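You operate a simulated robot arm through the tools that you are given. There is no shell and no other tool.

You run a simulated robot arm. Do the job below in one go: nothing can be reset, and whatever is moved stays where it is left.

Task
Wax the middle of the beech board's top.
Fine: lay the lid beside the tin; pad back on its mat, lid back on the tin. A coat counts when it lies all over at full strength: go over it till it gets no stronger.
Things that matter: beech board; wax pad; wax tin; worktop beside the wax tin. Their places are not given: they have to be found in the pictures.

The check looks at the end state, three seconds after you hand in, the way a careful person would. Anything else that was tipped, shoved, dropped, spilled or broken makes it a failure. Lids that push on must go on centred and level and be pressed home; caps that screw on are set level and turned clockwise until they are tight.

Robot
A 6-joint arm with a two-finger parallel gripper, fixed in place. Base frame: the origin is at the foot of the arm, x ahead of it, y to its left, z up; the work surface is at about z = 90. Units: cm, degrees, N and s.
With the tool pointing down near the work surface it reaches from about 24 to 64 cm from the base axis. Its first joint turns from -66.0 to 66.0 degrees. Payload 2.7 kg.
The tool frame sits at the grasp point between the pads (the TCP): z along the fingers, y along the line on which they close. The tips reach 2.3 cm beyond it. The gripper opens to 9.4 cm. The fingers are 3.8 cm wide and 1 cm thick; the gripper's body (5.4 by 9.6 cm) begins 3.9 cm behind the TCP.
Orientation is that of the tool frame in the base frame, as a unit quaternion [w, x, y, z]. With the fingers straight down and closing along the base's y, the tool's x points along the base's -x, its y along +y and its z along -z.

Tools
- The arm moves only by the tool step_arm. Its argument "plan" is a list of rows, each a list of 3 entries, a list of its own where there are three numbers: the shift along the tool's x, y, z in cm, then the turn, a rotation vector about the tool's x, y, z in degrees, then the gripper command, from -1 (fully open) to 1 (shut), values between in proportion. In form: [[[x, y, z], [ax, ay, az], fingers], ...]. A call has 1 to 20 rows; each row shifts and turns the commanded pose from where the row before left it, along the tool's axes as they then stand. Rows are played at 5 a second. More than 5 cm and 8.6 degrees between two rows, or a gripper value outside its range, and nothing of the call is played. A pose out of reach is approached as far as the arm can. The call stops where the force on the tool passes 40 N (or 10 N more than at its start, if that is more) or the arm is blocked; 0.2 s more then pass. The fingers move at their own pace (about 4.5 cm/s each) and stop on an object; they squeeze with about 33 N. The grip force told is the motor's: it shows also when the fingers shut on nothing. Time passes only in rows, and 0.2 s behind the last, so rows that do not move let the fingers close. The reply holds the time, the measured pose of the TCP, the force on the tool along the base axes, the opening and the grip force, in the units named above and with some noise, with the torque about the TCP (base axes, N m) and any sound that the robot's microphone picked up.
- Cameras (640 x 400 px; columns grow to the right, rows downward): "scene" is fixed at [6.62, -42.13, 141.37]; the picture's right is [0.86, -0.51, 0.00], its down [-0.24, -0.41, -0.88] and it looks along [0.45, 0.76, -0.47] (base axes); focal length 341 px, centre (320, 200). "wrist" rides on the gripper at [8.6, 1.6, -7.4] in the tool frame; the picture's right is [-0.18, 0.98, 0.00], its down [-0.58, -0.11, -0.81] and it looks along [-0.79, -0.15, 0.59] (tool axes); focal length 243 px, centre (320, 200).
- get_image(camera): a new picture of that camera. No time passes.
- locate(camera, pixels): there is no depth. For up to 12 entries [column, row, z] of the newest picture of that camera ("zoom" is the newest enlarged one), the place [x, y] in the base frame at which the ray of that pixel passes the height z, good to about 0.2 cm. No time passes.
- inspect(camera, box): a new picture of the part [left, top, right, bottom] of that camera's present view, enlarged. No time passes.
- hand_in(): hands the job in; it is judged then, once.

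Leave the gripper open and the arm clear of the work at the hand-in unless told otherwise.

The tools are called after "Emit:" by a JSON object that holds its "fn" and its "kwargs". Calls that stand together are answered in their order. step_arm: Moves the arm, as the interface text tells. Its arguments: {"type":"object","properties":{"plan":{"type":"array"}},"required":["plan"]} The other tools are called the same way: get_image (camera) takes a picture; locate (camera, pixels) gives the place at which the rays of pixels pass given heights; inspect (camera, box) takes an enlarged picture of a part of a camera's view; hand_in () hands the job in.

At the start:

```text
t: 0.0
tcp_pos: [31.32, 12.12, 124.6]
ee_rot: [0.0, 0.0, 1.0, 0.0]
force: [-0.2, -0.6, -0.3]
torque: [0.03, -0.04, 0.01]
grip_width: 9.38
grip_force: 0.1
```

scene: 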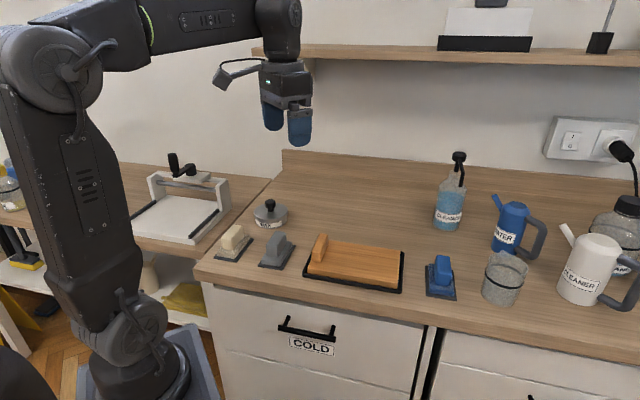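
wrist: 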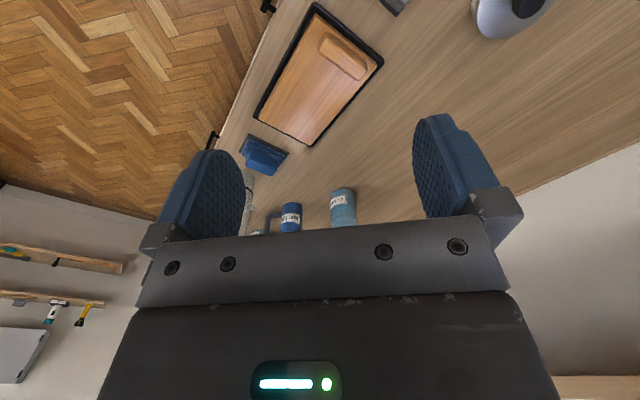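

I see a board at about (355,265) with a block on it, a tin with a lid at (270,213), and pads at (233,243), (276,252) and (441,277). I'll take enlarged views of each.

Emit:
{"fn": "inspect", "kwargs": {"camera": "scene", "box": [200, 180, 320, 280]}}

Emit:
{"fn": "inspect", "kwargs": {"camera": "scene", "box": [290, 220, 470, 310]}}

Emit:
{"fn": "inspect", "kwargs": {"camera": "wrist", "box": [230, 0, 560, 200]}}

Emit:
{"fn": "inspect", "kwargs": {"camera": "scene", "box": [240, 190, 300, 235]}}

```text
4.00 times, centred on (260, 230) of scene
```

zoom: 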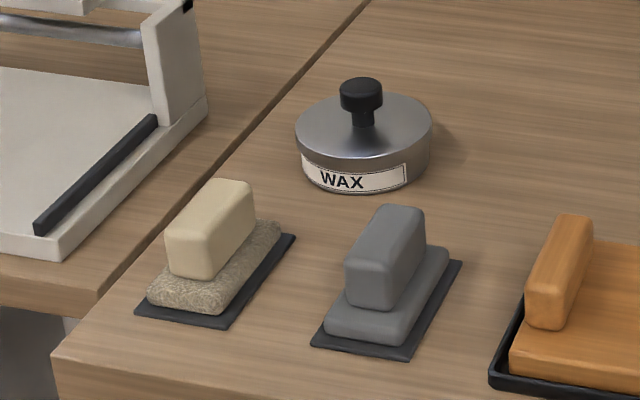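

```text
3.56 times, centred on (380, 265) of scene
```

zoom: 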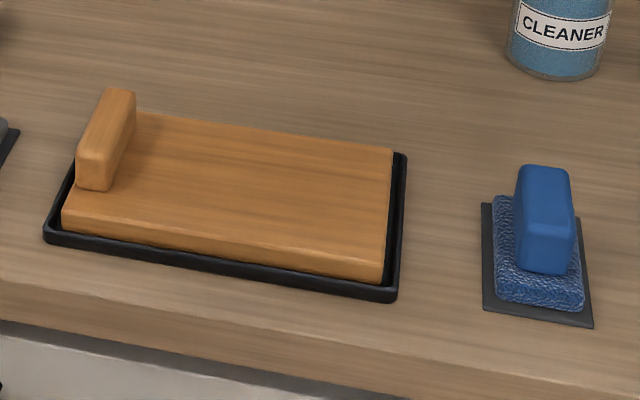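

```text
1.94 times, centred on (395, 100) of wrist
```

zoom: 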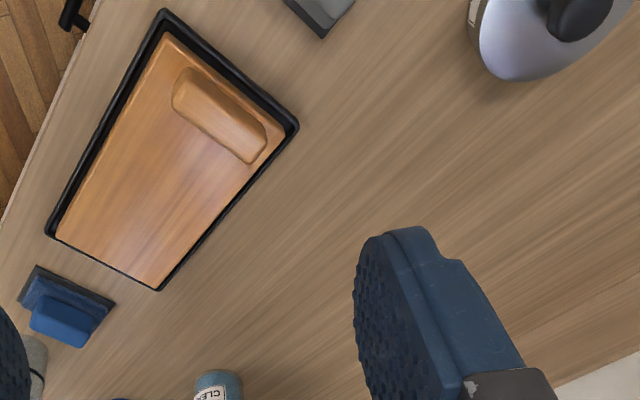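

```text
8.89 times, centred on (270, 212) of scene
```

zoom: 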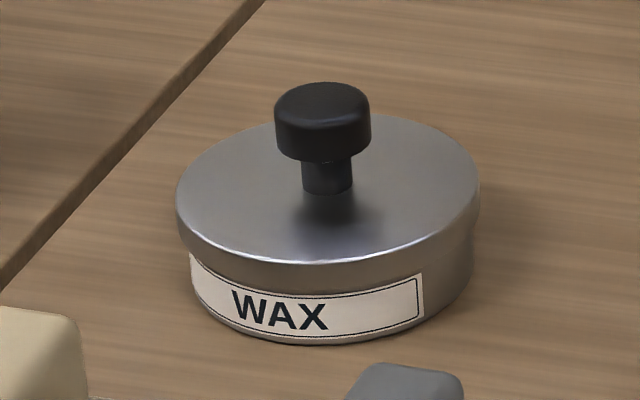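

I can't tell yet which of the three pads is for wax, so I'll zoom in harder on each pad and on the board.

Emit:
{"fn": "inspect", "kwargs": {"camera": "scene", "box": [210, 220, 258, 265]}}

Emit:
{"fn": "inspect", "kwargs": {"camera": "scene", "box": [254, 226, 300, 272]}}

Emit:
{"fn": "inspect", "kwargs": {"camera": "scene", "box": [418, 250, 466, 305]}}

Emit:
{"fn": "inspect", "kwargs": {"camera": "scene", "box": [430, 140, 640, 310]}}

Emit:
{"fn": "inspect", "kwargs": {"camera": "scene", "box": [300, 225, 410, 295]}}

```text
8.89 times, centred on (234, 242) of scene
```

zoom: 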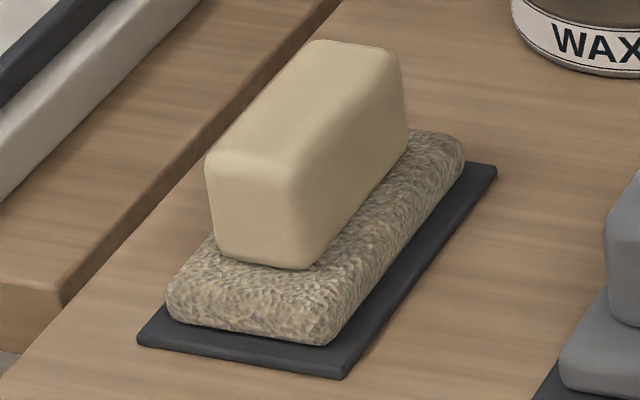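

```text
8.70 times, centred on (277, 249) of scene
```

zoom: 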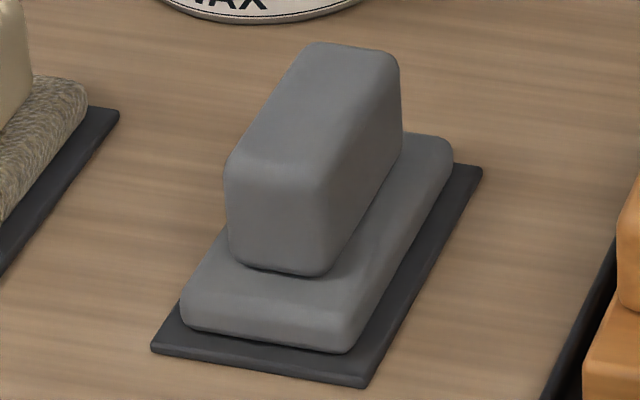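

```text
7.27 times, centred on (442, 278) of scene
```

zoom: 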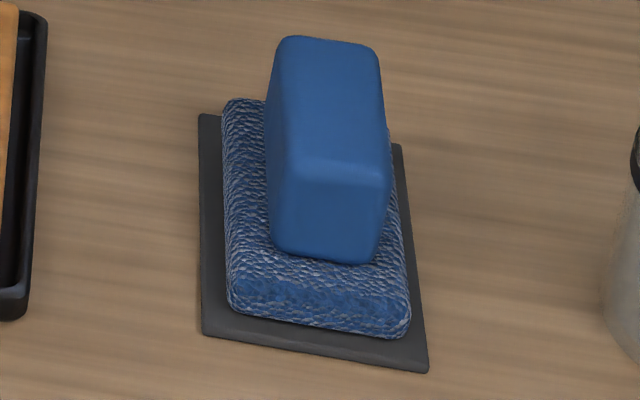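

```text
2.35 times, centred on (535, 225) of scene
```

zoom: 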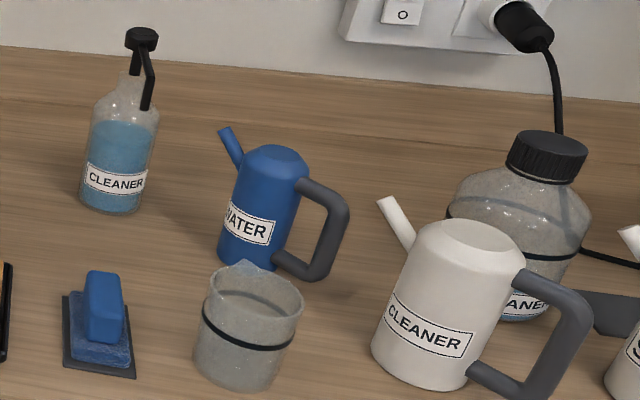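

```text
5.71 times, centred on (355, 260) of scene
```

zoom: 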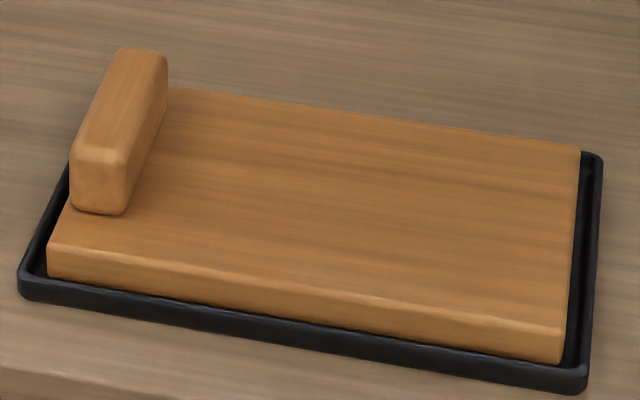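

The cream pad has a fleecy face, the grey one is smooth and the blue one is sponge-like. Nothing is labelled so far. I'll locate the corners of the mats, tin and board to build a map.

Emit:
{"fn": "locate", "kwargs": {"camera": "scene", "pixels": [[257.5, 266.2, 90.2], [282.2, 270.3, 90.2], [295.4, 245.6, 90.2], [213.5, 257.7, 90.2], [236.8, 262, 90.2], [253.9, 238.6, 90.2], [425.5, 266.3, 90.2], [426.2, 296.6, 90.2], [456.4, 301.7, 90.2], [453, 270.4, 90.2]]}}

Emit:
{"fn": "locate", "kwargs": {"camera": "scene", "pixels": [[268.9, 228.3, 90], [255.4, 222.1, 90], [287.1, 221, 90], [302.5, 275.8, 90.5], [401.4, 293.3, 90.5], [404.2, 252.1, 90.5], [307.7, 267, 93], [397.9, 282.8, 93], [400.5, 251.2, 93], [327.9, 239.9, 93]]}}

```text
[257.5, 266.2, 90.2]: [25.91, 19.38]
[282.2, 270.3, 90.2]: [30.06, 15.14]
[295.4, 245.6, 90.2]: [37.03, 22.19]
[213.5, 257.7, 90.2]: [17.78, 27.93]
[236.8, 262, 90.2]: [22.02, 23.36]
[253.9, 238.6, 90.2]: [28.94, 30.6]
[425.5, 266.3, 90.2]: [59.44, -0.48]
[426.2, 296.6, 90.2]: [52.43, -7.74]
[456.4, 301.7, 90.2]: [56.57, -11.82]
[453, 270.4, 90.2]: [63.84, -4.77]
```

```text
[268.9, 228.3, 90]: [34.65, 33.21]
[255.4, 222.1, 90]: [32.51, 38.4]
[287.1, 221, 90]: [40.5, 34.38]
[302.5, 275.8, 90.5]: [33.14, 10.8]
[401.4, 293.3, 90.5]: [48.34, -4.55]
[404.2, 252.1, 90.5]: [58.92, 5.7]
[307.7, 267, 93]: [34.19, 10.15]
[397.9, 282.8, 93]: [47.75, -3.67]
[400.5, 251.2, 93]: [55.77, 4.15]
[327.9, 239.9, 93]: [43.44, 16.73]
```

Everything on the bench is turned by about 45°. The pads' mats are near (27.5,22), (20,29) and (58,-6), the tin is near (36,36), and the board is centred near (45,7). I'll turn the tool −45° and move back so the wrist camera can see the tin and pads.

Emit:
{"fn": "step_arm", "kwargs": {"plan": [[[0, 0, 0], [0, 0, -7.5], -1], [[0, 0, 0], [0, 0, -7.5], -1], [[0, 0, 0], [0, 0, -7.5], -1], [[0, 0, 0], [0, 0, -7.5], -1], [[0, 0, 0], [0, 0, -7.5], -1], [[0, 0, 0], [0, 0, -7.5], -1], [[0, 2.7, 1.6], [0, 0, 0], -1], [[0, 2.7, 1.6], [0, 0, 0], -1], [[0, 2.7, 1.6], [0, 0, 0], -1], [[0, 2.7, 1.6], [0, 0, 0], -1], [[0, 0, 0], [0, 0, 0], -1]]}}

Emit:
{"fn": "get_image", "kwargs": {"camera": "wrist"}}

Emit:
{"fn": "get_image", "kwargs": {"camera": "scene"}}

```text
t: 2.4
tcp_pos: [23.6, 19.93, 118.27]
ee_rot: [0.001, -0.383, 0.924, 0.001]
force: [-0.3, -0.5, -1.1]
torque: [0.0, -0.01, 0.01]
grip_width: 9.39
grip_force: 0.1
```

```text
taken
```

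wrist: 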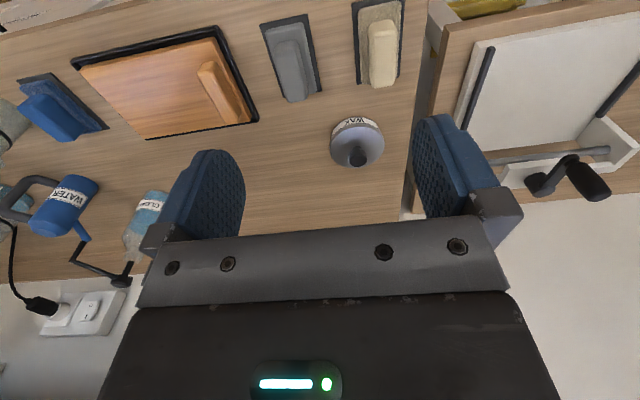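

```text
taken
```

scene: 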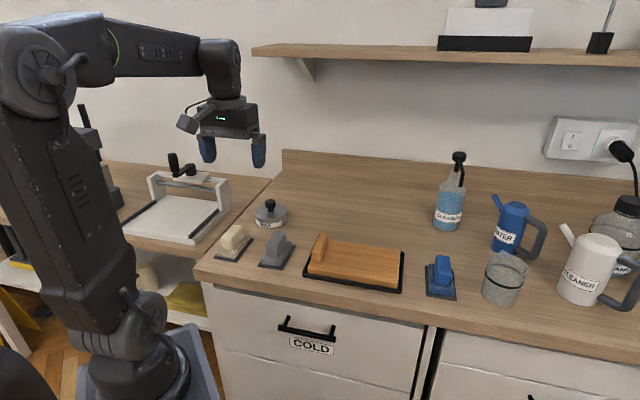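

The wrist view shows all three pads, the tin at (357,142) and the board. I'll zoom in on them.

Emit:
{"fn": "inspect", "kwargs": {"camera": "wrist", "box": [240, 0, 420, 115]}}

Emit:
{"fn": "inspect", "kwargs": {"camera": "wrist", "box": [310, 100, 400, 180]}}

Emit:
{"fn": "inspect", "kwargs": {"camera": "wrist", "box": [0, 20, 270, 160]}}

```text
3.48 times, centred on (330, 58) of wrist
```

zoom: 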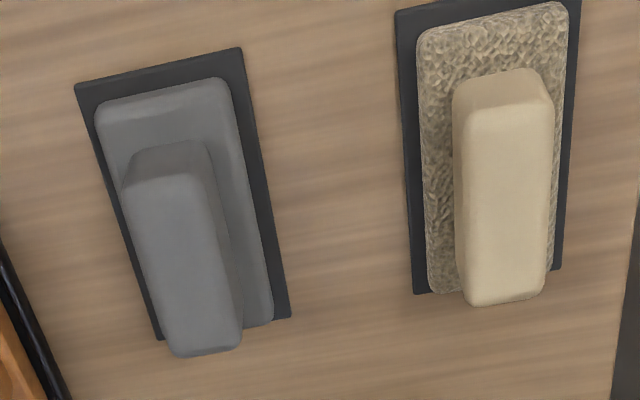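

```text
5.00 times, centred on (355, 140) of wrist
```

zoom: 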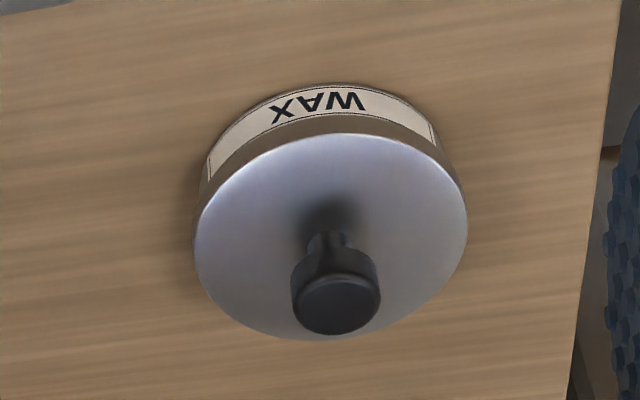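

```text
2.37 times, centred on (135, 90) of wrist
```

zoom: 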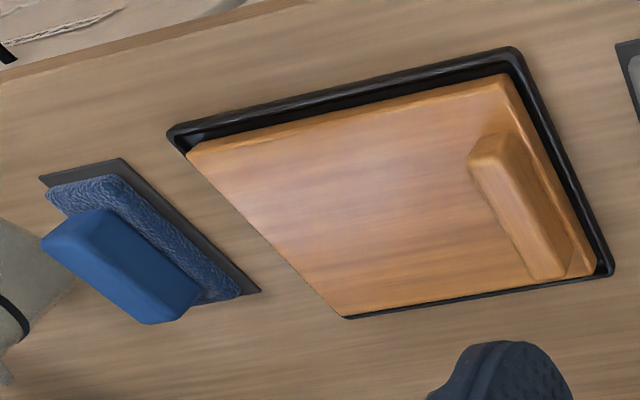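

The cream pad's face looks like wool fleece and the grey one is plain. Next I'll triangulate the tin's knob: scene pixel (270.2,201.3) against wrist pixel (358.6,160.4), each at several heights. I'll do the same for the tops of the pads' handles.

Emit:
{"fn": "locate", "kwargs": {"camera": "scene", "pixels": [[270.2, 201.3, 94], [270.2, 201.3, 96], [270.2, 201.3, 98], [270.2, 201.3, 100], [254, 206, 94], [287, 206, 94]]}}

Emit:
{"fn": "locate", "kwargs": {"camera": "wrist", "pixels": [[358.6, 160.4, 94], [358.6, 160.4, 96], [358.6, 160.4, 98], [358.6, 160.4, 100], [330, 146, 94], [384.4, 140, 94], [330, 146, 95], [384.4, 140, 95]]}}

```text
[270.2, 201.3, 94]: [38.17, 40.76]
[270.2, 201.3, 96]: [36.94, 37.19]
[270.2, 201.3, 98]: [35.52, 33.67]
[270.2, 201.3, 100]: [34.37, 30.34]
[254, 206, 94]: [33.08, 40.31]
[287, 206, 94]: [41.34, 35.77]
```

```text
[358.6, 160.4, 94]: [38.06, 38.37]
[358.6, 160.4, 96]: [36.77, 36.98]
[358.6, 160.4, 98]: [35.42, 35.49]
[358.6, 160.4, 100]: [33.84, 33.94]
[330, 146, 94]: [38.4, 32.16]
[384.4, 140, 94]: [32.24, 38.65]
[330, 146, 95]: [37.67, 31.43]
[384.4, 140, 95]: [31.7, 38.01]
```

I used slightly wrong rows for the lid's rim, so I'll redo those.

Emit:
{"fn": "locate", "kwargs": {"camera": "scene", "pixels": [[253.8, 212.6, 93], [287.9, 211.4, 93], [253.8, 212.6, 94], [287.9, 211.4, 94], [270.2, 202, 96], [270.2, 202, 97]]}}

Emit:
{"fn": "locate", "kwargs": {"camera": "wrist", "pixels": [[330, 150, 93], [384.4, 145, 93], [330, 150, 94], [384.4, 145, 94]]}}

```text
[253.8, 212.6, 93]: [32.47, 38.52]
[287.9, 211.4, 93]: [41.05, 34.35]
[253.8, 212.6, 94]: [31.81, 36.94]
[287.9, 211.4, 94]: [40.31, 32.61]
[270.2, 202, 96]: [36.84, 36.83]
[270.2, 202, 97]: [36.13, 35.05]
```

```text
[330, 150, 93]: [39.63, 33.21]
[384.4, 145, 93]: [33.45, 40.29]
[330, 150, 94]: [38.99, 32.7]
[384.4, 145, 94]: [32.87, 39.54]
```

The tin is centred at about (36.7,36.7), with a diameter of about 9.4, its lid top at about 93.2 and the knob top at about 96. I'll move above it at z≈105 and check the alignment.

Emit:
{"fn": "step_arm", "kwargs": {"plan": [[[-2.65, 0.33, 1.6], [0, 0, 0], -1], [[-2.65, 0.33, 1.6], [0, 0, 0], -1], [[-2.65, 0.33, 1.6], [0, 0, 0], -1], [[-2.65, 0.33, 1.6], [0, 0, 0], -1], [[-2.65, 0.33, 1.6], [0, 0, 0], -0.1], [[-2.65, 0.33, 1.6], [0, 0, 0], -0.1], [[-2.65, 0.33, 1.6], [0, 0, 0], -0.1], [[-2.65, 0.36, 1.6], [0, 0, 0], -0.1], [[0, 0, 0], [0, 0, 0], -0.1], [[0, 0, 0], [0, 0, 0], -0.1]]}}

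Emit:
{"fn": "get_image", "kwargs": {"camera": "wrist"}}

Emit:
{"fn": "inspect", "kwargs": {"camera": "scene", "box": [210, 120, 330, 250]}}

```text
t: 4.6
tcp_pos: [36.83, 36.65, 105.44]
ee_rot: [0.0, -0.383, 0.924, 0.0]
force: [-0.1, -0.1, 0.4]
torque: [0.0, 0.02, 0.02]
grip_width: 5.17
grip_force: 0.0
```

```text
taken
```

wrist: 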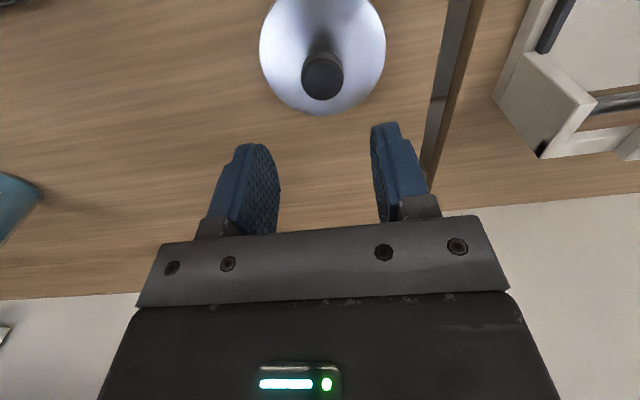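

```text
3.08 times, centred on (270, 185) of scene
```

zoom: 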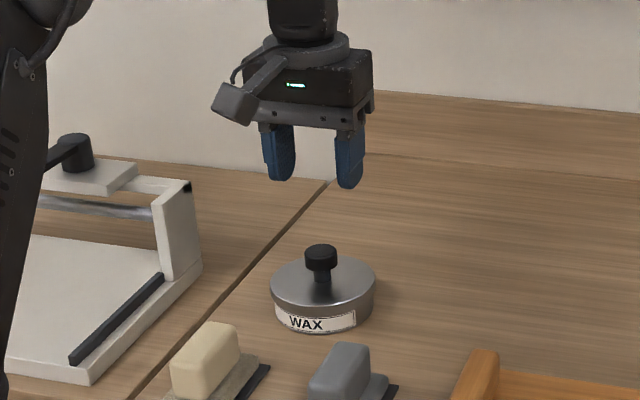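

The knob top shows at wrist pixel (322,80), and I'll locate it at z 96.

Emit:
{"fn": "locate", "kwargs": {"camera": "wrist", "pixels": [[322, 80, 96], [322, 80, 97], [260, 48, 93.2], [385, 45, 93.2], [322, 115, 93.2]]}}

Emit:
{"fn": "inspect", "kwargs": {"camera": "wrist", "box": [240, 0, 400, 120]}}

```text
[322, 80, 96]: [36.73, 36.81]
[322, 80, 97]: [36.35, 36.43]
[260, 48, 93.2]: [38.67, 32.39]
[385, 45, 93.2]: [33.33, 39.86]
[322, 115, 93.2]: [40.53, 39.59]
```

```text
3.33 times, centred on (320, 60) of wrist
```

zoom: 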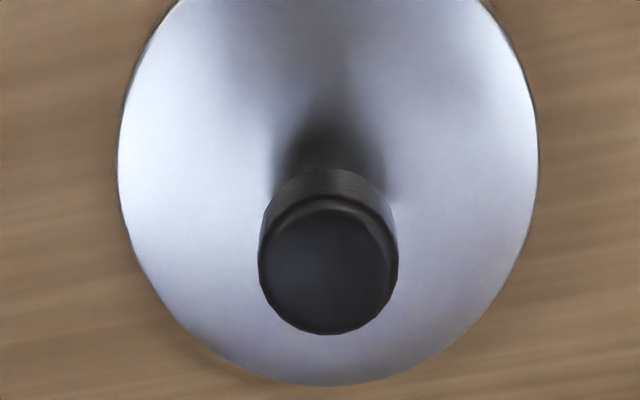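

The TCP is aligned with the knob. I'll go down to z≈96.1 and close on it.

Emit:
{"fn": "step_arm", "kwargs": {"plan": [[[0, 0.1, 2.5], [0, 0, 0], -0.1], [[0, 0, 2.5], [0, 0, 0], -0.1], [[0, 0, 2], [0, 0, 0], -0.1], [[0, 0, 1.3], [0, 0, 0], -0.1], [[0, 0, 0.7], [0, 0, 0], -0.1], [[0, 0, 0.3], [0, 0, 0], -0.1], [[0, 0, 0], [0, 0, 0], -0.1], [[0, 0, 0], [0, 0, 0], 1], [[0, 0, 0], [0, 0, 0], 1], [[0, 0, 0], [0, 0, 0], 1], [[0, 0, 0], [0, 0, 0], 1]]}}

Emit:
{"fn": "inspect", "kwargs": {"camera": "scene", "box": [220, 150, 320, 240]}}

```text
t: 7.0
tcp_pos: [36.81, 36.85, 96.11]
ee_rot: [0.0, -0.382, 0.924, 0.0]
force: [-1.0, 0.7, -1.2]
torque: [0.02, 0.0, -0.03]
grip_width: 2.79
grip_force: 33.3
```

```text
4.44 times, centred on (270, 195) of scene
```

zoom: 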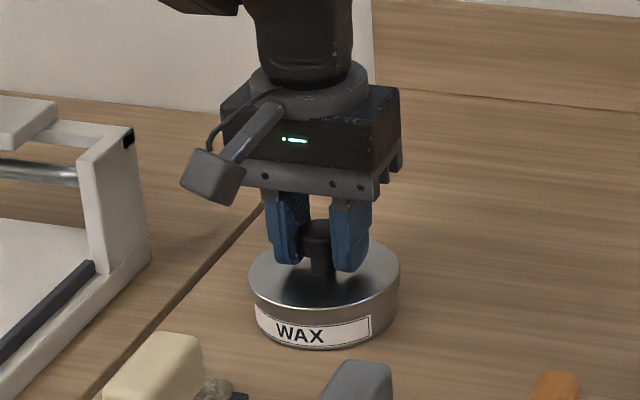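

The knob is held at 2.79 cm wide. I'll lift slowly and watch the force.

Emit:
{"fn": "step_arm", "kwargs": {"plan": [[[0, 0, -0.2], [0, 0, 0], 1], [[0, 0, -0.2], [0, 0, 0], 1], [[0, 0, -0.2], [0, 0, 0], 1], [[0, 0, -0.2], [0, 0, 0], 1], [[0, 0, -0.2], [0, 0, 0], 1], [[0, 0, 0], [0, 0, 0], 1]]}}

Emit:
{"fn": "inspect", "kwargs": {"camera": "scene", "box": [220, 150, 320, 240]}}

```text
t: 8.4
tcp_pos: [36.81, 36.85, 97.01]
ee_rot: [0.0, -0.382, 0.924, 0.0]
force: [0.1, 0.0, -0.2]
torque: [0.02, -0.03, 0.02]
grip_width: 2.79
grip_force: 32.6
heard: snap
```

```text
4.44 times, centred on (270, 195) of scene
```

zoom: 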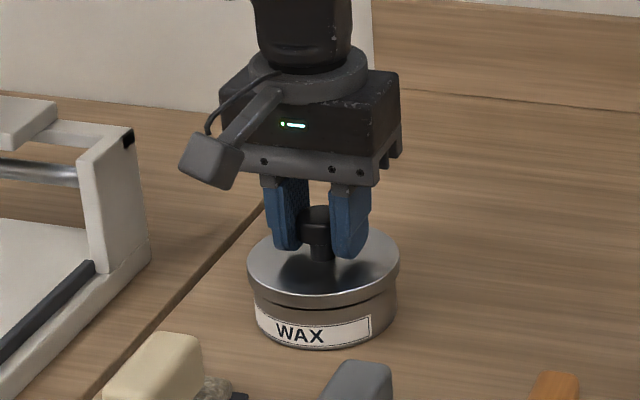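

I heard a snap, so the lid is off. I'll raise it and carry it to free worktop at about (46,29), right of the tin and clear of the board's tray.

Emit:
{"fn": "step_arm", "kwargs": {"plan": [[[0, 0, -2], [0, 0, 0], 1], [[0, 0, -2], [0, 0, 0], 1], [[0, 0, -2], [0, 0, 0], 1], [[0, 0, -1], [0, 0, 0], 1], [[-0.2, -2, 0], [0, 0, 0], 1], [[-0.2, -2, 0], [0, 0, 0], 1], [[-0.2, -2, 0], [0, 0, 0], 1], [[-0.2, -2, 0], [0, 0, 0], 1], [[-0.2, -2, 0], [0, 0, 0], 1], [[0, -2, 0], [0, 0, 0], 1], [[0, 0, 2.5], [0, 0, 0], 1], [[0, 0, 2.5], [0, 0, 0], 1], [[0, 0, 2], [0, 0, 0], 1], [[0, 0, 1], [0, 0, 0], 1], [[0, 0, 0], [0, 0, 0], 1]]}}

Emit:
{"fn": "inspect", "kwargs": {"camera": "scene", "box": [230, 130, 370, 240]}}

Emit:
{"fn": "get_image", "kwargs": {"camera": "wrist"}}

```text
t: 11.6
tcp_pos: [46.01, 28.89, 95.97]
ee_rot: [0.0, -0.383, 0.924, 0.0]
force: [-0.2, 0.2, -1.6]
torque: [-0.01, 0.02, 0.04]
grip_width: 2.77
grip_force: 33.2
```

```text
3.64 times, centred on (300, 185) of scene
```

zoom: 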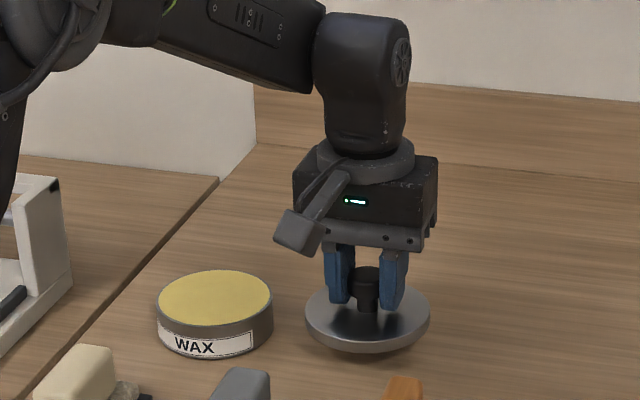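

```text
taken
```

wrist: 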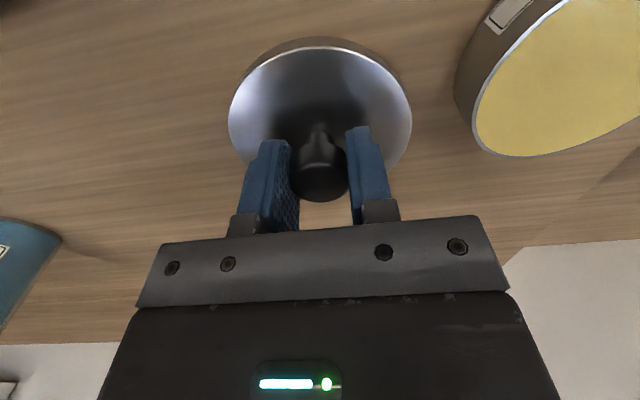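

The tin is full of yellow wax. Now I'll lower the lid in small steps.

Emit:
{"fn": "step_arm", "kwargs": {"plan": [[[0, 0, 0.4], [0, 0, 0], 1], [[0, 0, 0.3], [0, 0, 0], 1], [[0, 0, 0.3], [0, 0, 0], 1], [[0, 0, 0.2], [0, 0, 0], 1], [[0, 0, 0], [0, 0, 0], 1]]}}

Emit:
{"fn": "inspect", "kwargs": {"camera": "scene", "box": [270, 170, 370, 240]}}

```text
t: 12.8
tcp_pos: [46.0, 29.02, 94.76]
ee_rot: [0.0, -0.383, 0.924, 0.0]
force: [-0.9, 0.0, 0.2]
torque: [0.01, -0.02, -0.03]
grip_width: 2.78
grip_force: 33.2
```

```text
5.71 times, centred on (320, 205) of scene
```

zoom: 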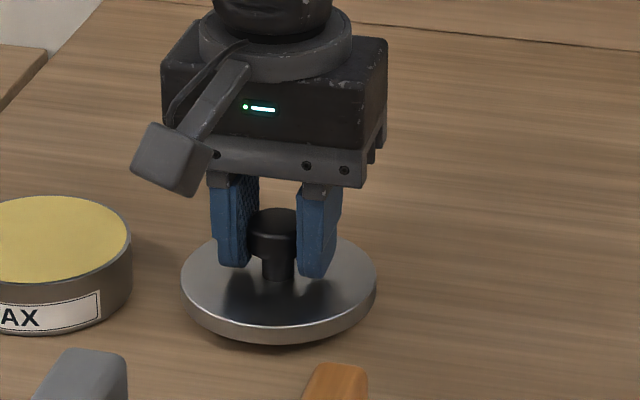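

Emit:
{"fn": "step_arm", "kwargs": {"plan": [[[0, 0, 0.2], [0, 0, 0], 1], [[0, 0, 0.15], [0, 0, 0], 1], [[0, 0, 0], [0, 0, 0], 1]]}}

Emit:
{"fn": "inspect", "kwargs": {"camera": "scene", "box": [270, 170, 370, 240]}}

```text
t: 13.6
tcp_pos: [45.99, 28.93, 94.29]
ee_rot: [0.0, -0.383, 0.924, 0.0]
force: [0.3, 0.4, 0.1]
torque: [0.05, -0.02, 0.02]
grip_width: 2.78
grip_force: 33.2
```

```text
5.71 times, centred on (320, 205) of scene
```

zoom: 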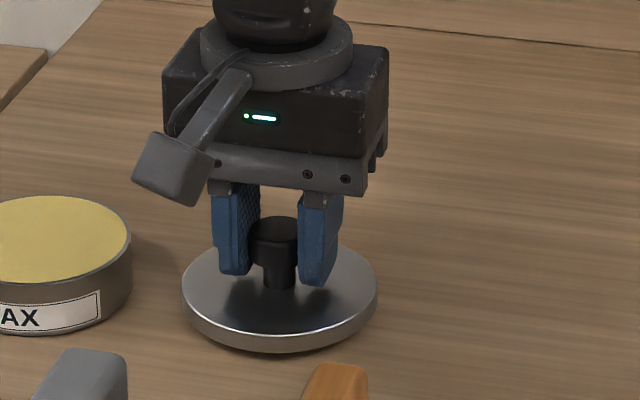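

Emit:
{"fn": "step_arm", "kwargs": {"plan": [[[0, 0, 0.1], [0, 0, 0], 1], [[0, 0, 0], [0, 0, 0], 1]]}}

Emit:
{"fn": "step_arm", "kwargs": {"plan": [[[0, 0, 0.1], [0, 0, 0], 1], [[0, 0, 0], [0, 0, 0], 1]]}}

Emit:
{"fn": "step_arm", "kwargs": {"plan": [[[0, 0, 0.1], [0, 0, 0], 1], [[0, 0, 0], [0, 0, 0], 1]]}}

```text
t: 14.2
tcp_pos: [46.03, 28.9, 94.49]
ee_rot: [-0.001, -0.383, 0.924, -0.001]
force: [-0.6, 0.2, -0.2]
torque: [-0.02, -0.03, 0.0]
grip_width: 2.78
grip_force: 33.1
```

```text
t: 14.8
tcp_pos: [46.06, 29.0, 94.24]
ee_rot: [0.0, -0.383, 0.924, 0.0]
force: [-0.1, -0.4, -0.5]
torque: [0.02, -0.02, -0.01]
grip_width: 2.78
grip_force: 33.1
```

```text
t: 15.4
tcp_pos: [46.0, 28.89, 94.33]
ee_rot: [0.0, -0.383, 0.924, 0.0]
force: [-0.4, 0.0, -0.2]
torque: [0.03, -0.04, 0.01]
grip_width: 2.77
grip_force: 32.9
```

Still no contact, and the pose readings jitter by about 0.1, so I'll keep lowering.

Emit:
{"fn": "step_arm", "kwargs": {"plan": [[[0, 0, 0.1], [0, 0, 0], 1], [[0, 0, 0], [0, 0, 0], 1]]}}

Emit:
{"fn": "step_arm", "kwargs": {"plan": [[[0, 0, 0.1], [0, 0, 0], 1], [[0, 0, 0], [0, 0, 0], 1]]}}

Emit:
{"fn": "inspect", "kwargs": {"camera": "scene", "box": [270, 170, 370, 240]}}

```text
t: 16.0
tcp_pos: [45.88, 28.81, 94.15]
ee_rot: [0.0, -0.383, 0.924, 0.0]
force: [0.1, 0.3, -0.2]
torque: [0.01, 0.02, -0.02]
grip_width: 2.77
grip_force: 33.5
```

```text
t: 16.6
tcp_pos: [46.14, 28.97, 94.03]
ee_rot: [0.001, -0.383, 0.924, 0.0]
force: [0.1, 0.0, -0.7]
torque: [0.01, 0.0, -0.02]
grip_width: 2.78
grip_force: 33.1
```

```text
5.71 times, centred on (320, 205) of scene
```

zoom: 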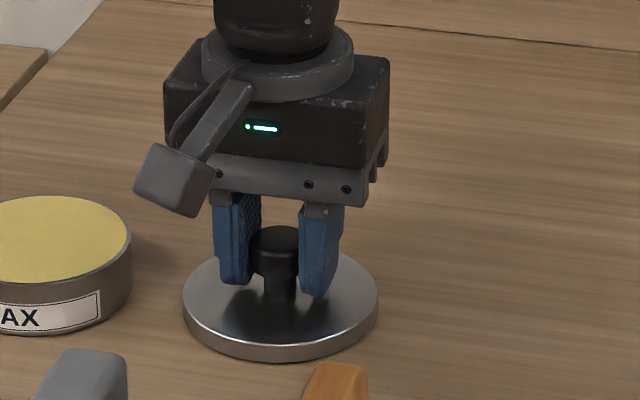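

Emit:
{"fn": "step_arm", "kwargs": {"plan": [[[0, 0, 0.1], [0, 0, 0], 1], [[0, 0, 0], [0, 0, 0], 1]]}}

Emit:
{"fn": "step_arm", "kwargs": {"plan": [[[0, 0, 0.1], [0, 0, 0], 1], [[0, 0, 0], [0, 0, 0], 1]]}}

Emit:
{"fn": "inspect", "kwargs": {"camera": "scene", "box": [270, 170, 370, 240]}}

```text
t: 17.2
tcp_pos: [45.98, 28.97, 93.99]
ee_rot: [-0.001, -0.382, 0.924, 0.0]
force: [-0.6, -0.4, -0.9]
torque: [0.01, 0.0, 0.02]
grip_width: 2.77
grip_force: 33.3
```

```text
t: 17.8
tcp_pos: [45.95, 29.07, 93.77]
ee_rot: [-0.001, -0.383, 0.924, -0.001]
force: [0.7, 0.0, 0.2]
torque: [0.01, -0.01, 0.0]
grip_width: 2.79
grip_force: 32.7
```

```text
5.71 times, centred on (320, 205) of scene
```

zoom: 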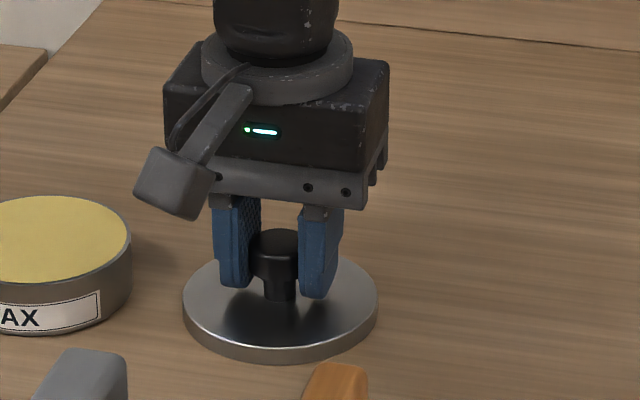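

Emit:
{"fn": "step_arm", "kwargs": {"plan": [[[0, 0, 0.1], [0, 0, 0], 1], [[0, 0, 0], [0, 0, 0], 1]]}}

Emit:
{"fn": "step_arm", "kwargs": {"plan": [[[0, 0, 0.1], [0, 0, 0], 1], [[0, 0, 0], [0, 0, 0], 1]]}}

Emit:
{"fn": "inspect", "kwargs": {"camera": "scene", "box": [270, 170, 370, 240]}}

```text
t: 18.4
tcp_pos: [45.97, 29.02, 93.77]
ee_rot: [0.0, -0.383, 0.924, 0.001]
force: [-5.1, -1.2, 10.5]
torque: [-0.12, 0.15, -0.03]
grip_width: 2.79
grip_force: 32.9
```

```text
t: 19.0
tcp_pos: [46.0, 28.95, 93.84]
ee_rot: [0.001, -0.383, 0.924, 0.0]
force: [-5.2, 0.4, 16.3]
torque: [-0.06, 0.17, 0.05]
grip_width: 2.78
grip_force: 32.4
```

```text
5.71 times, centred on (320, 205) of scene
```

zoom: 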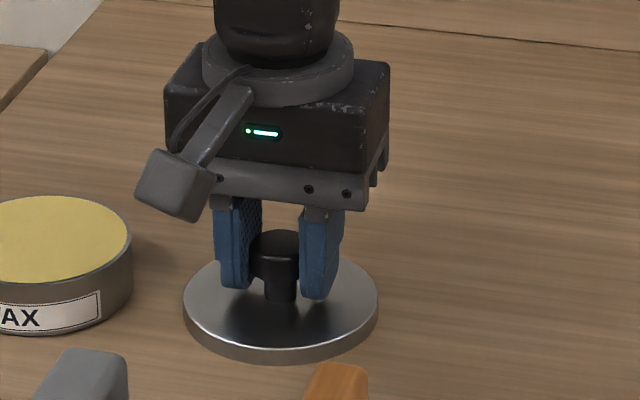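

Contact at 16 N means the lid is down, with the TCP at 93.82. I'll back off 0.12, open partway, rise and look.

Emit:
{"fn": "step_arm", "kwargs": {"plan": [[[0, 0, -0.12], [0, 0, 0], 1], [[0, 0, 0], [0, 0, 0], 0.3], [[0, 0, 0], [0, 0, 0], -0.1], [[0, 0, 0], [0, 0, 0], -0.1], [[0, 0, -1], [0, 0, 0], -0.1], [[0, 0, -2.5], [0, 0, 0], -0.1], [[0, 0, -3], [0, 0, 0], -0.1], [[0, 0, -3], [0, 0, 0], -1], [[0, 0, -3], [0, 0, 0], -1], [[0, 0, 0], [0, 0, 0], -1]]}}

Emit:
{"fn": "get_image", "kwargs": {"camera": "wrist"}}

Emit:
{"fn": "inspect", "kwargs": {"camera": "scene", "box": [200, 170, 370, 280]}}

```text
t: 21.2
tcp_pos: [46.02, 29.16, 106.53]
ee_rot: [0.0, -0.383, 0.924, 0.0]
force: [0.2, -0.5, 0.3]
torque: [0.0, -0.03, -0.01]
grip_width: 9.41
grip_force: 0.1
```

```text
taken
```

wrist: 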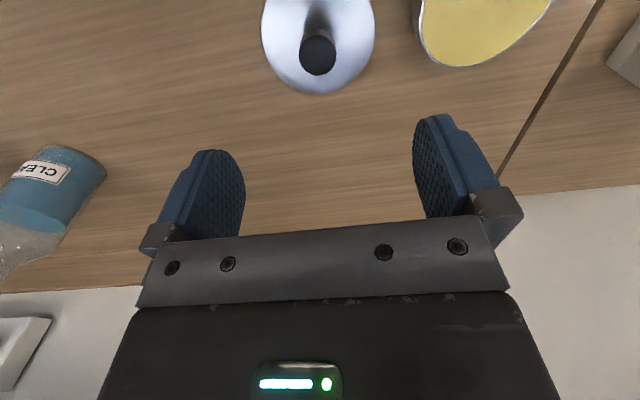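

```text
3.64 times, centred on (285, 225) of scene
```

zoom: 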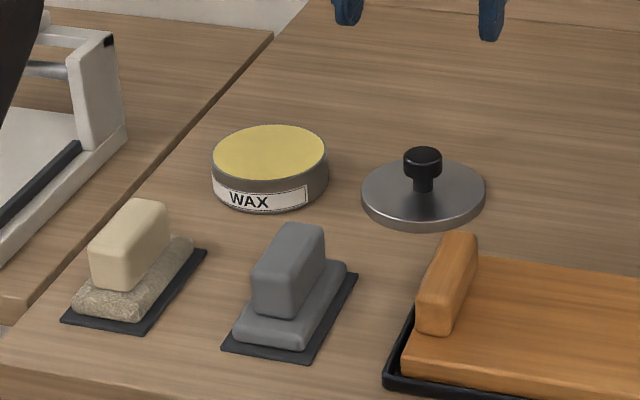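

The lid sits flat beside the tin. Before I pick a pad, I'll take very tight views of each pad's working edge, looking for traces of wax or grit.

Emit:
{"fn": "inspect", "kwargs": {"camera": "scene", "box": [216, 246, 236, 260]}}

Emit:
{"fn": "inspect", "kwargs": {"camera": "scene", "box": [260, 252, 284, 268]}}

Emit:
{"fn": "inspect", "kwargs": {"camera": "scene", "box": [430, 282, 452, 298]}}

Emit:
{"fn": "inspect", "kwargs": {"camera": "scene", "box": [310, 225, 350, 255]}}

Emit:
{"fn": "inspect", "kwargs": {"camera": "scene", "box": [0, 140, 200, 300]}}

Emit:
{"fn": "inspect", "kwargs": {"camera": "scene", "box": [540, 180, 640, 310]}}

```text
16.00 times, centred on (226, 253) of scene
```

zoom: 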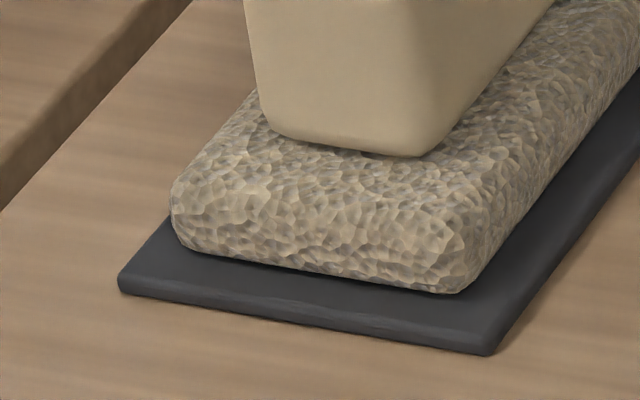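

```text
16.00 times, centred on (272, 260) of scene
```

zoom: 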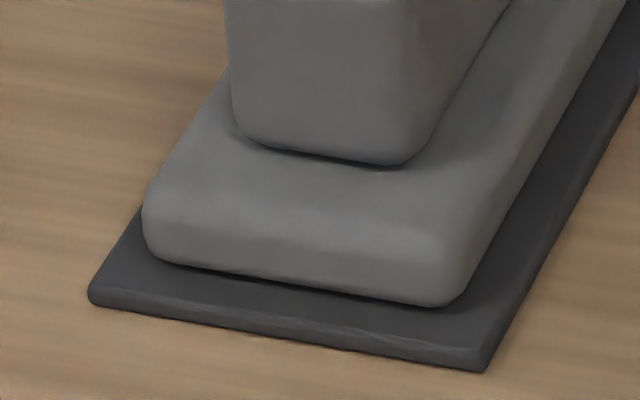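

```text
16.00 times, centred on (441, 290) of scene
```

zoom: 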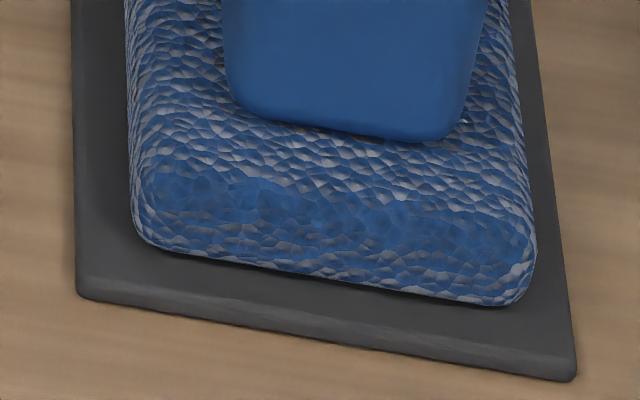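

```text
13.33 times, centred on (330, 240) of scene
```

zoom: 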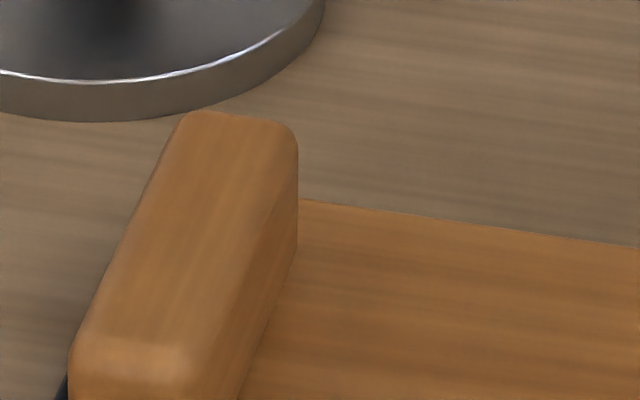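

```text
2.50 times, centred on (100, 220) of scene
```

zoom: 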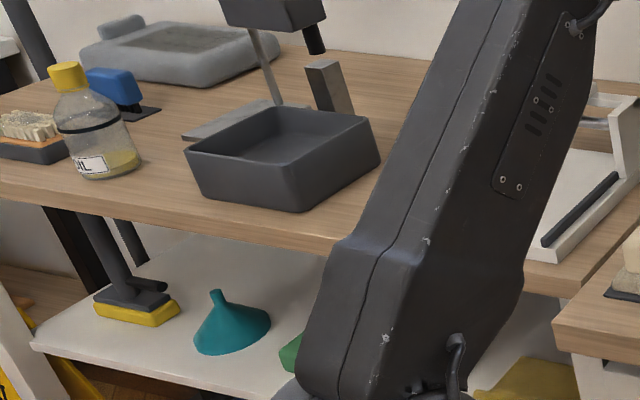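

```text
3.08 times, centred on (590, 245) of scene
```

zoom: 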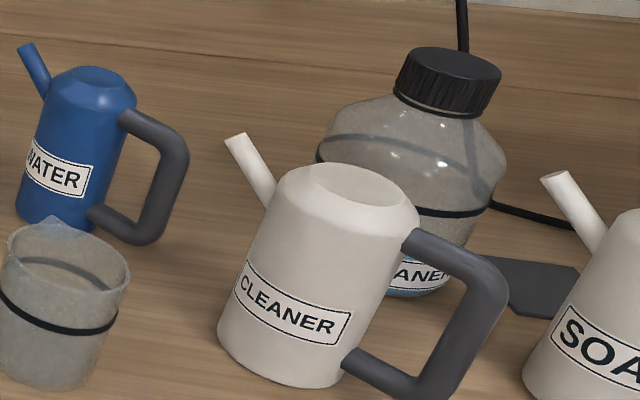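

Cream and blue both have a cellular texture and grey is smooth. There's no residue to see from above, so I'll lift the pads a little and look at their working faces. First I'll move over the cream pad at about (23.4,29.3).

Emit:
{"fn": "step_arm", "kwargs": {"plan": [[[1.98, 2, -0.3], [0, 0, 0], -1], [[1.98, 2, -0.3], [0, 0, 0], -1], [[1.98, 2, -0.3], [0, 0, 0], -1], [[1.98, 2, -0.3], [0, 0, 0], -1], [[1.98, 2, 0], [0, 0, 0], -1], [[1.98, 2, 0], [0, 0, 0], -1], [[1.98, 2, 0], [0, 0, 0], -1], [[1.98, 2, 0], [0, 0, 0], -1], [[0, 0, 0], [0, 0, 0], -1], [[0, 0, 0], [0, 0, 0], -1]]}}

Emit:
{"fn": "get_image", "kwargs": {"camera": "wrist"}}

Emit:
{"fn": "get_image", "kwargs": {"camera": "scene"}}

```text
t: 23.4
tcp_pos: [23.58, 29.32, 107.52]
ee_rot: [0.0, -0.383, 0.924, 0.0]
force: [0.7, 0.2, -0.4]
torque: [0.01, 0.04, 0.01]
grip_width: 9.4
grip_force: 0.0
```

```text
taken
```

wrist: 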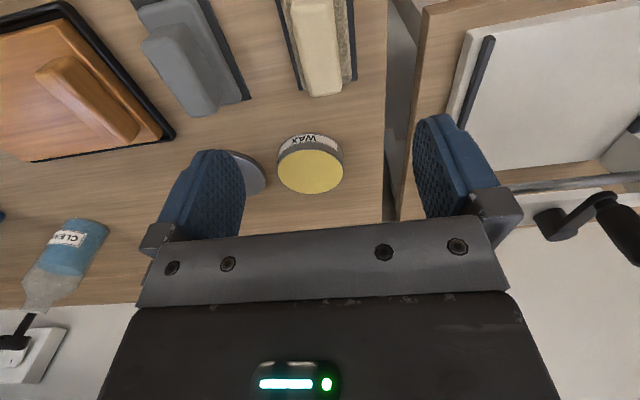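

```text
taken
```

scene: 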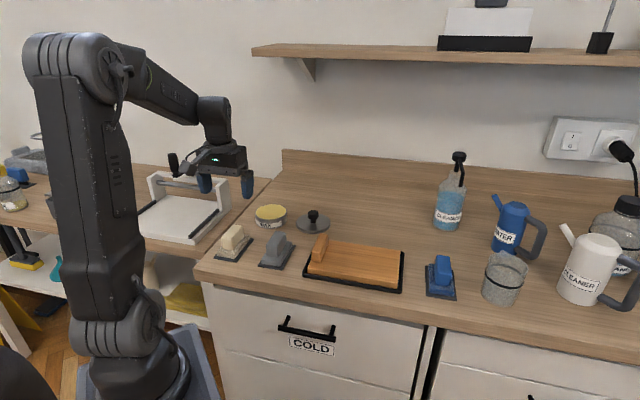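

I'll check the gap to the white frame and locate the cream and grey handles.

Emit:
{"fn": "inspect", "kwargs": {"camera": "wrist", "box": [120, 0, 380, 130]}}

Emit:
{"fn": "locate", "kwargs": {"camera": "wrist", "pixels": [[455, 100, 92], [447, 120, 92], [470, 40, 92], [455, 100, 94]]}}

```text
2.46 times, centred on (250, 65) of wrist
```

zoom: 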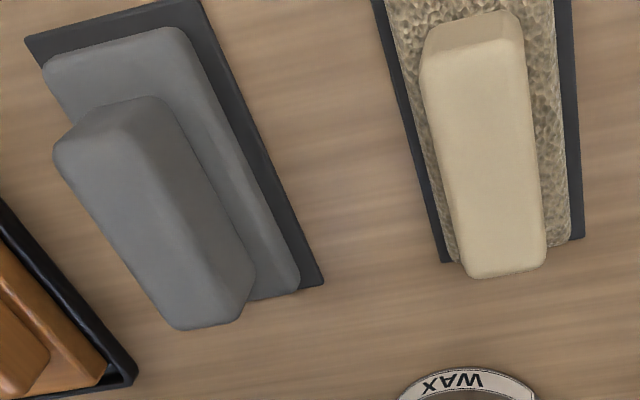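

```text
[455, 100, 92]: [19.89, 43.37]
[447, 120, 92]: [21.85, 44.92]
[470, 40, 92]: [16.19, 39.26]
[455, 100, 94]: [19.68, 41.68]
```

Emit:
{"fn": "locate", "kwargs": {"camera": "wrist", "pixels": [[319.1, 50.8, 94], [319.1, 50.8, 95], [319.1, 50.8, 96], [319.1, 50.8, 97], [199, 54, 95], [199, 54, 96]]}}

Emit:
{"fn": "locate", "kwargs": {"camera": "scene", "pixels": [[232.7, 231.9, 94], [232.7, 231.9, 95], [232.7, 231.9, 96], [232.7, 231.9, 97]]}}

```text
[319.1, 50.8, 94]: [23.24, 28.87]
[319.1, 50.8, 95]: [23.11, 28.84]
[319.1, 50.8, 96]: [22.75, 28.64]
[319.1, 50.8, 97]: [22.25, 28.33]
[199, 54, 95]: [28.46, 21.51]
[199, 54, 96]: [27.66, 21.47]
```

```text
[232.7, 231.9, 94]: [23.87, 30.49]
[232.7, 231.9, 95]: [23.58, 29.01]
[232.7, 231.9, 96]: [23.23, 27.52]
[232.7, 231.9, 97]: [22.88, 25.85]
```

The cream handle's top is at z≈95.1, centred at (23.35,29.0). I'll go down to TCP z≈95 with the fingers open.

Emit:
{"fn": "step_arm", "kwargs": {"plan": [[[0.35, -0.07, 2.5], [0, 0, 0], -0.5], [[0, 0, 2.5], [0, 0, 0], -0.5], [[0, 0, 2.5], [0, 0, 0], -0.5], [[0, 0, 2.2], [0, 0, 0], -0.5], [[0, 0, 1], [0, 0, 0], -0.5], [[0, 0, 0], [0, 0, 0], -0.5]]}}

Emit:
{"fn": "inspect", "kwargs": {"camera": "scene", "box": [180, 180, 290, 270]}}

Emit:
{"fn": "get_image", "kwargs": {"camera": "wrist"}}

```text
t: 24.8
tcp_pos: [23.27, 28.83, 96.74]
ee_rot: [0.0, -0.383, 0.924, 0.0]
force: [0.5, -1.4, 0.7]
torque: [0.01, 0.01, 0.01]
grip_width: 7.06
grip_force: 0.1
```

```text
4.44 times, centred on (235, 225) of scene
```

zoom: 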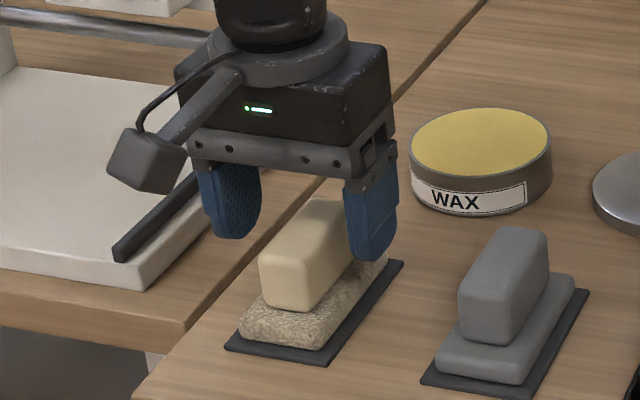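

```text
taken
```

wrist: 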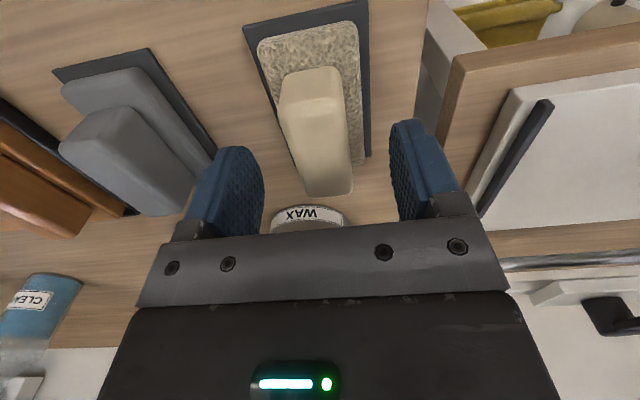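

The alignment is good, with the handle between the fingers. I'll go down another 1.7 and close gently.

Emit:
{"fn": "step_arm", "kwargs": {"plan": [[[0, 0, 0.9], [0, 0, 0], -0.5], [[0, 0, 0.7], [0, 0, 0], -0.5], [[0, 0, 0], [0, 0, 0], 0], [[0, 0, 0], [0, 0, 0], 0.3], [[0, 0, 0], [0, 0, 0], 1], [[0, 0, 0], [0, 0, 0], 1], [[0, 0, 0], [0, 0, 0], 1]]}}

Emit:
{"fn": "inspect", "kwargs": {"camera": "scene", "box": [180, 180, 290, 270]}}

```text
t: 26.4
tcp_pos: [23.25, 28.88, 95.26]
ee_rot: [0.0, -0.382, 0.924, 0.0]
force: [-0.5, 0.0, 0.7]
torque: [-0.02, 0.02, -0.01]
grip_width: 2.92
grip_force: 33.2
```

```text
4.44 times, centred on (235, 225) of scene
```

zoom: 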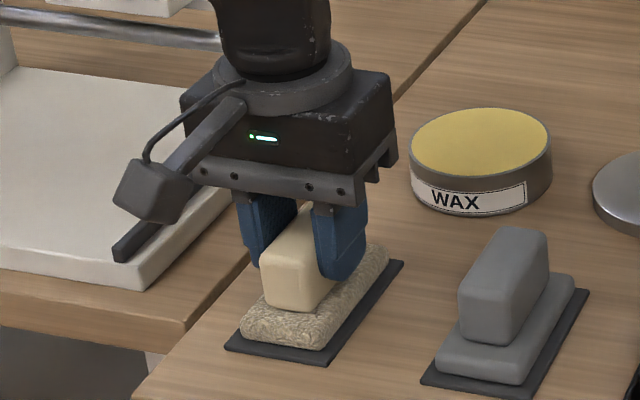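

I've got the cream pad at 2.92 cm wide. The pick pose is (23.25,28.88,95.2), for putting it back. I'll lift it 14 cm and tilt it inward so the scene camera can see its underside.

Emit:
{"fn": "step_arm", "kwargs": {"plan": [[[0, 0, -1], [0, 0, 0], 1], [[0, 0, -2], [0, 0, 0], 1], [[0, 0, -3], [0, 0, 0], 1], [[0, 0, -3], [0, 0, 0], 1], [[0, 0, -3], [0, 0, 0], 1], [[0, 0, -2], [0, 0, 0], 1], [[0, 0, 0], [0, 8, 0], 1], [[0, 0, 0], [0, 8, 0], 1], [[0, 0, 0], [0, 8, 0], 1], [[0, 0, 0], [0, 8, 0], 1], [[0, 0, 0], [0, 8, 0], 1], [[0, 0, 0], [0, 0, 0], 1]]}}

Emit:
{"fn": "get_image", "kwargs": {"camera": "scene"}}

```text
t: 29.0
tcp_pos: [23.22, 28.7, 109.25]
ee_rot: [-0.317, -0.36, 0.868, -0.131]
force: [-0.4, 0.0, 0.6]
torque: [0.01, 0.01, -0.01]
grip_width: 2.94
grip_force: 32.7
```

```text
taken
```

scene: 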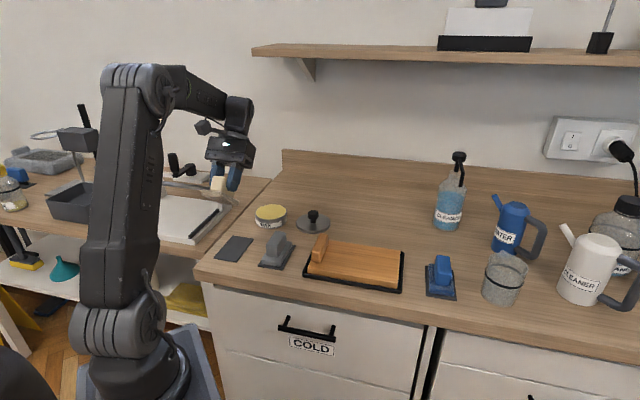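

Emit:
{"fn": "inspect", "kwargs": {"camera": "scene", "box": [190, 150, 260, 210]}}

Emit:
{"fn": "inspect", "kwargs": {"camera": "scene", "box": [205, 225, 265, 270]}}

Emit:
{"fn": "get_image", "kwargs": {"camera": "wrist"}}

```text
6.67 times, centred on (225, 180) of scene
```

zoom: 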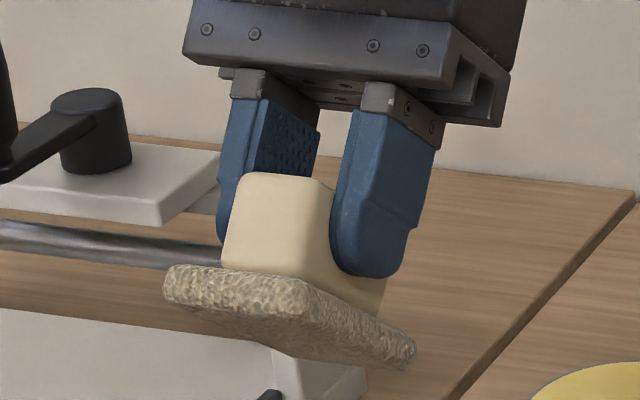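

```text
8.89 times, centred on (235, 248) of scene
```

zoom: 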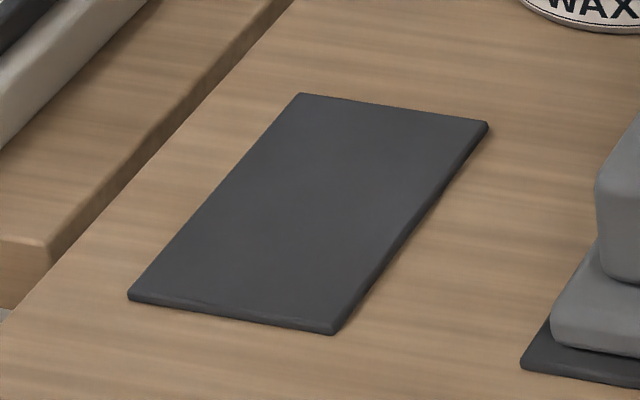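

```text
taken
```

wrist: 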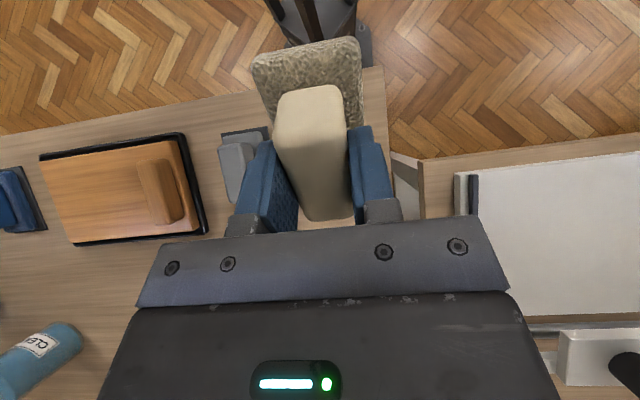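

The pad's fleece wraps round to the underside, which I can barely see. I'll raise it a little and tilt it further.

Emit:
{"fn": "step_arm", "kwargs": {"plan": [[[0, 0, -2], [0, 8, 0], 1], [[0, 0, -2], [0, 8, 0], 1], [[0, 0, 0], [0, 8, 0], 1], [[0, 0, 0], [0, 0, 0], 1], [[0, 0, 0], [0, 0, 0], 1]]}}

Emit:
{"fn": "inspect", "kwargs": {"camera": "scene", "box": [190, 130, 270, 200]}}

```text
t: 30.2
tcp_pos: [20.43, 25.25, 103.3]
ee_rot: [-0.489, -0.324, 0.784, -0.202]
force: [-0.2, -1.1, -1.0]
torque: [0.03, 0.01, 0.01]
grip_width: 2.92
grip_force: 32.8
out of reach, approached as far as the arm can: row 1, 2, 3
```

```text
5.71 times, centred on (230, 165) of scene
```

zoom: 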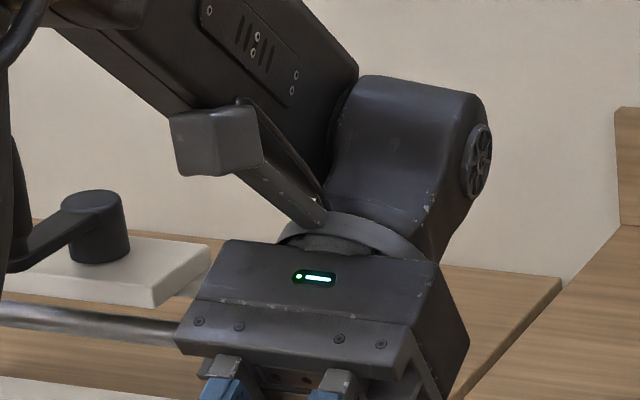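

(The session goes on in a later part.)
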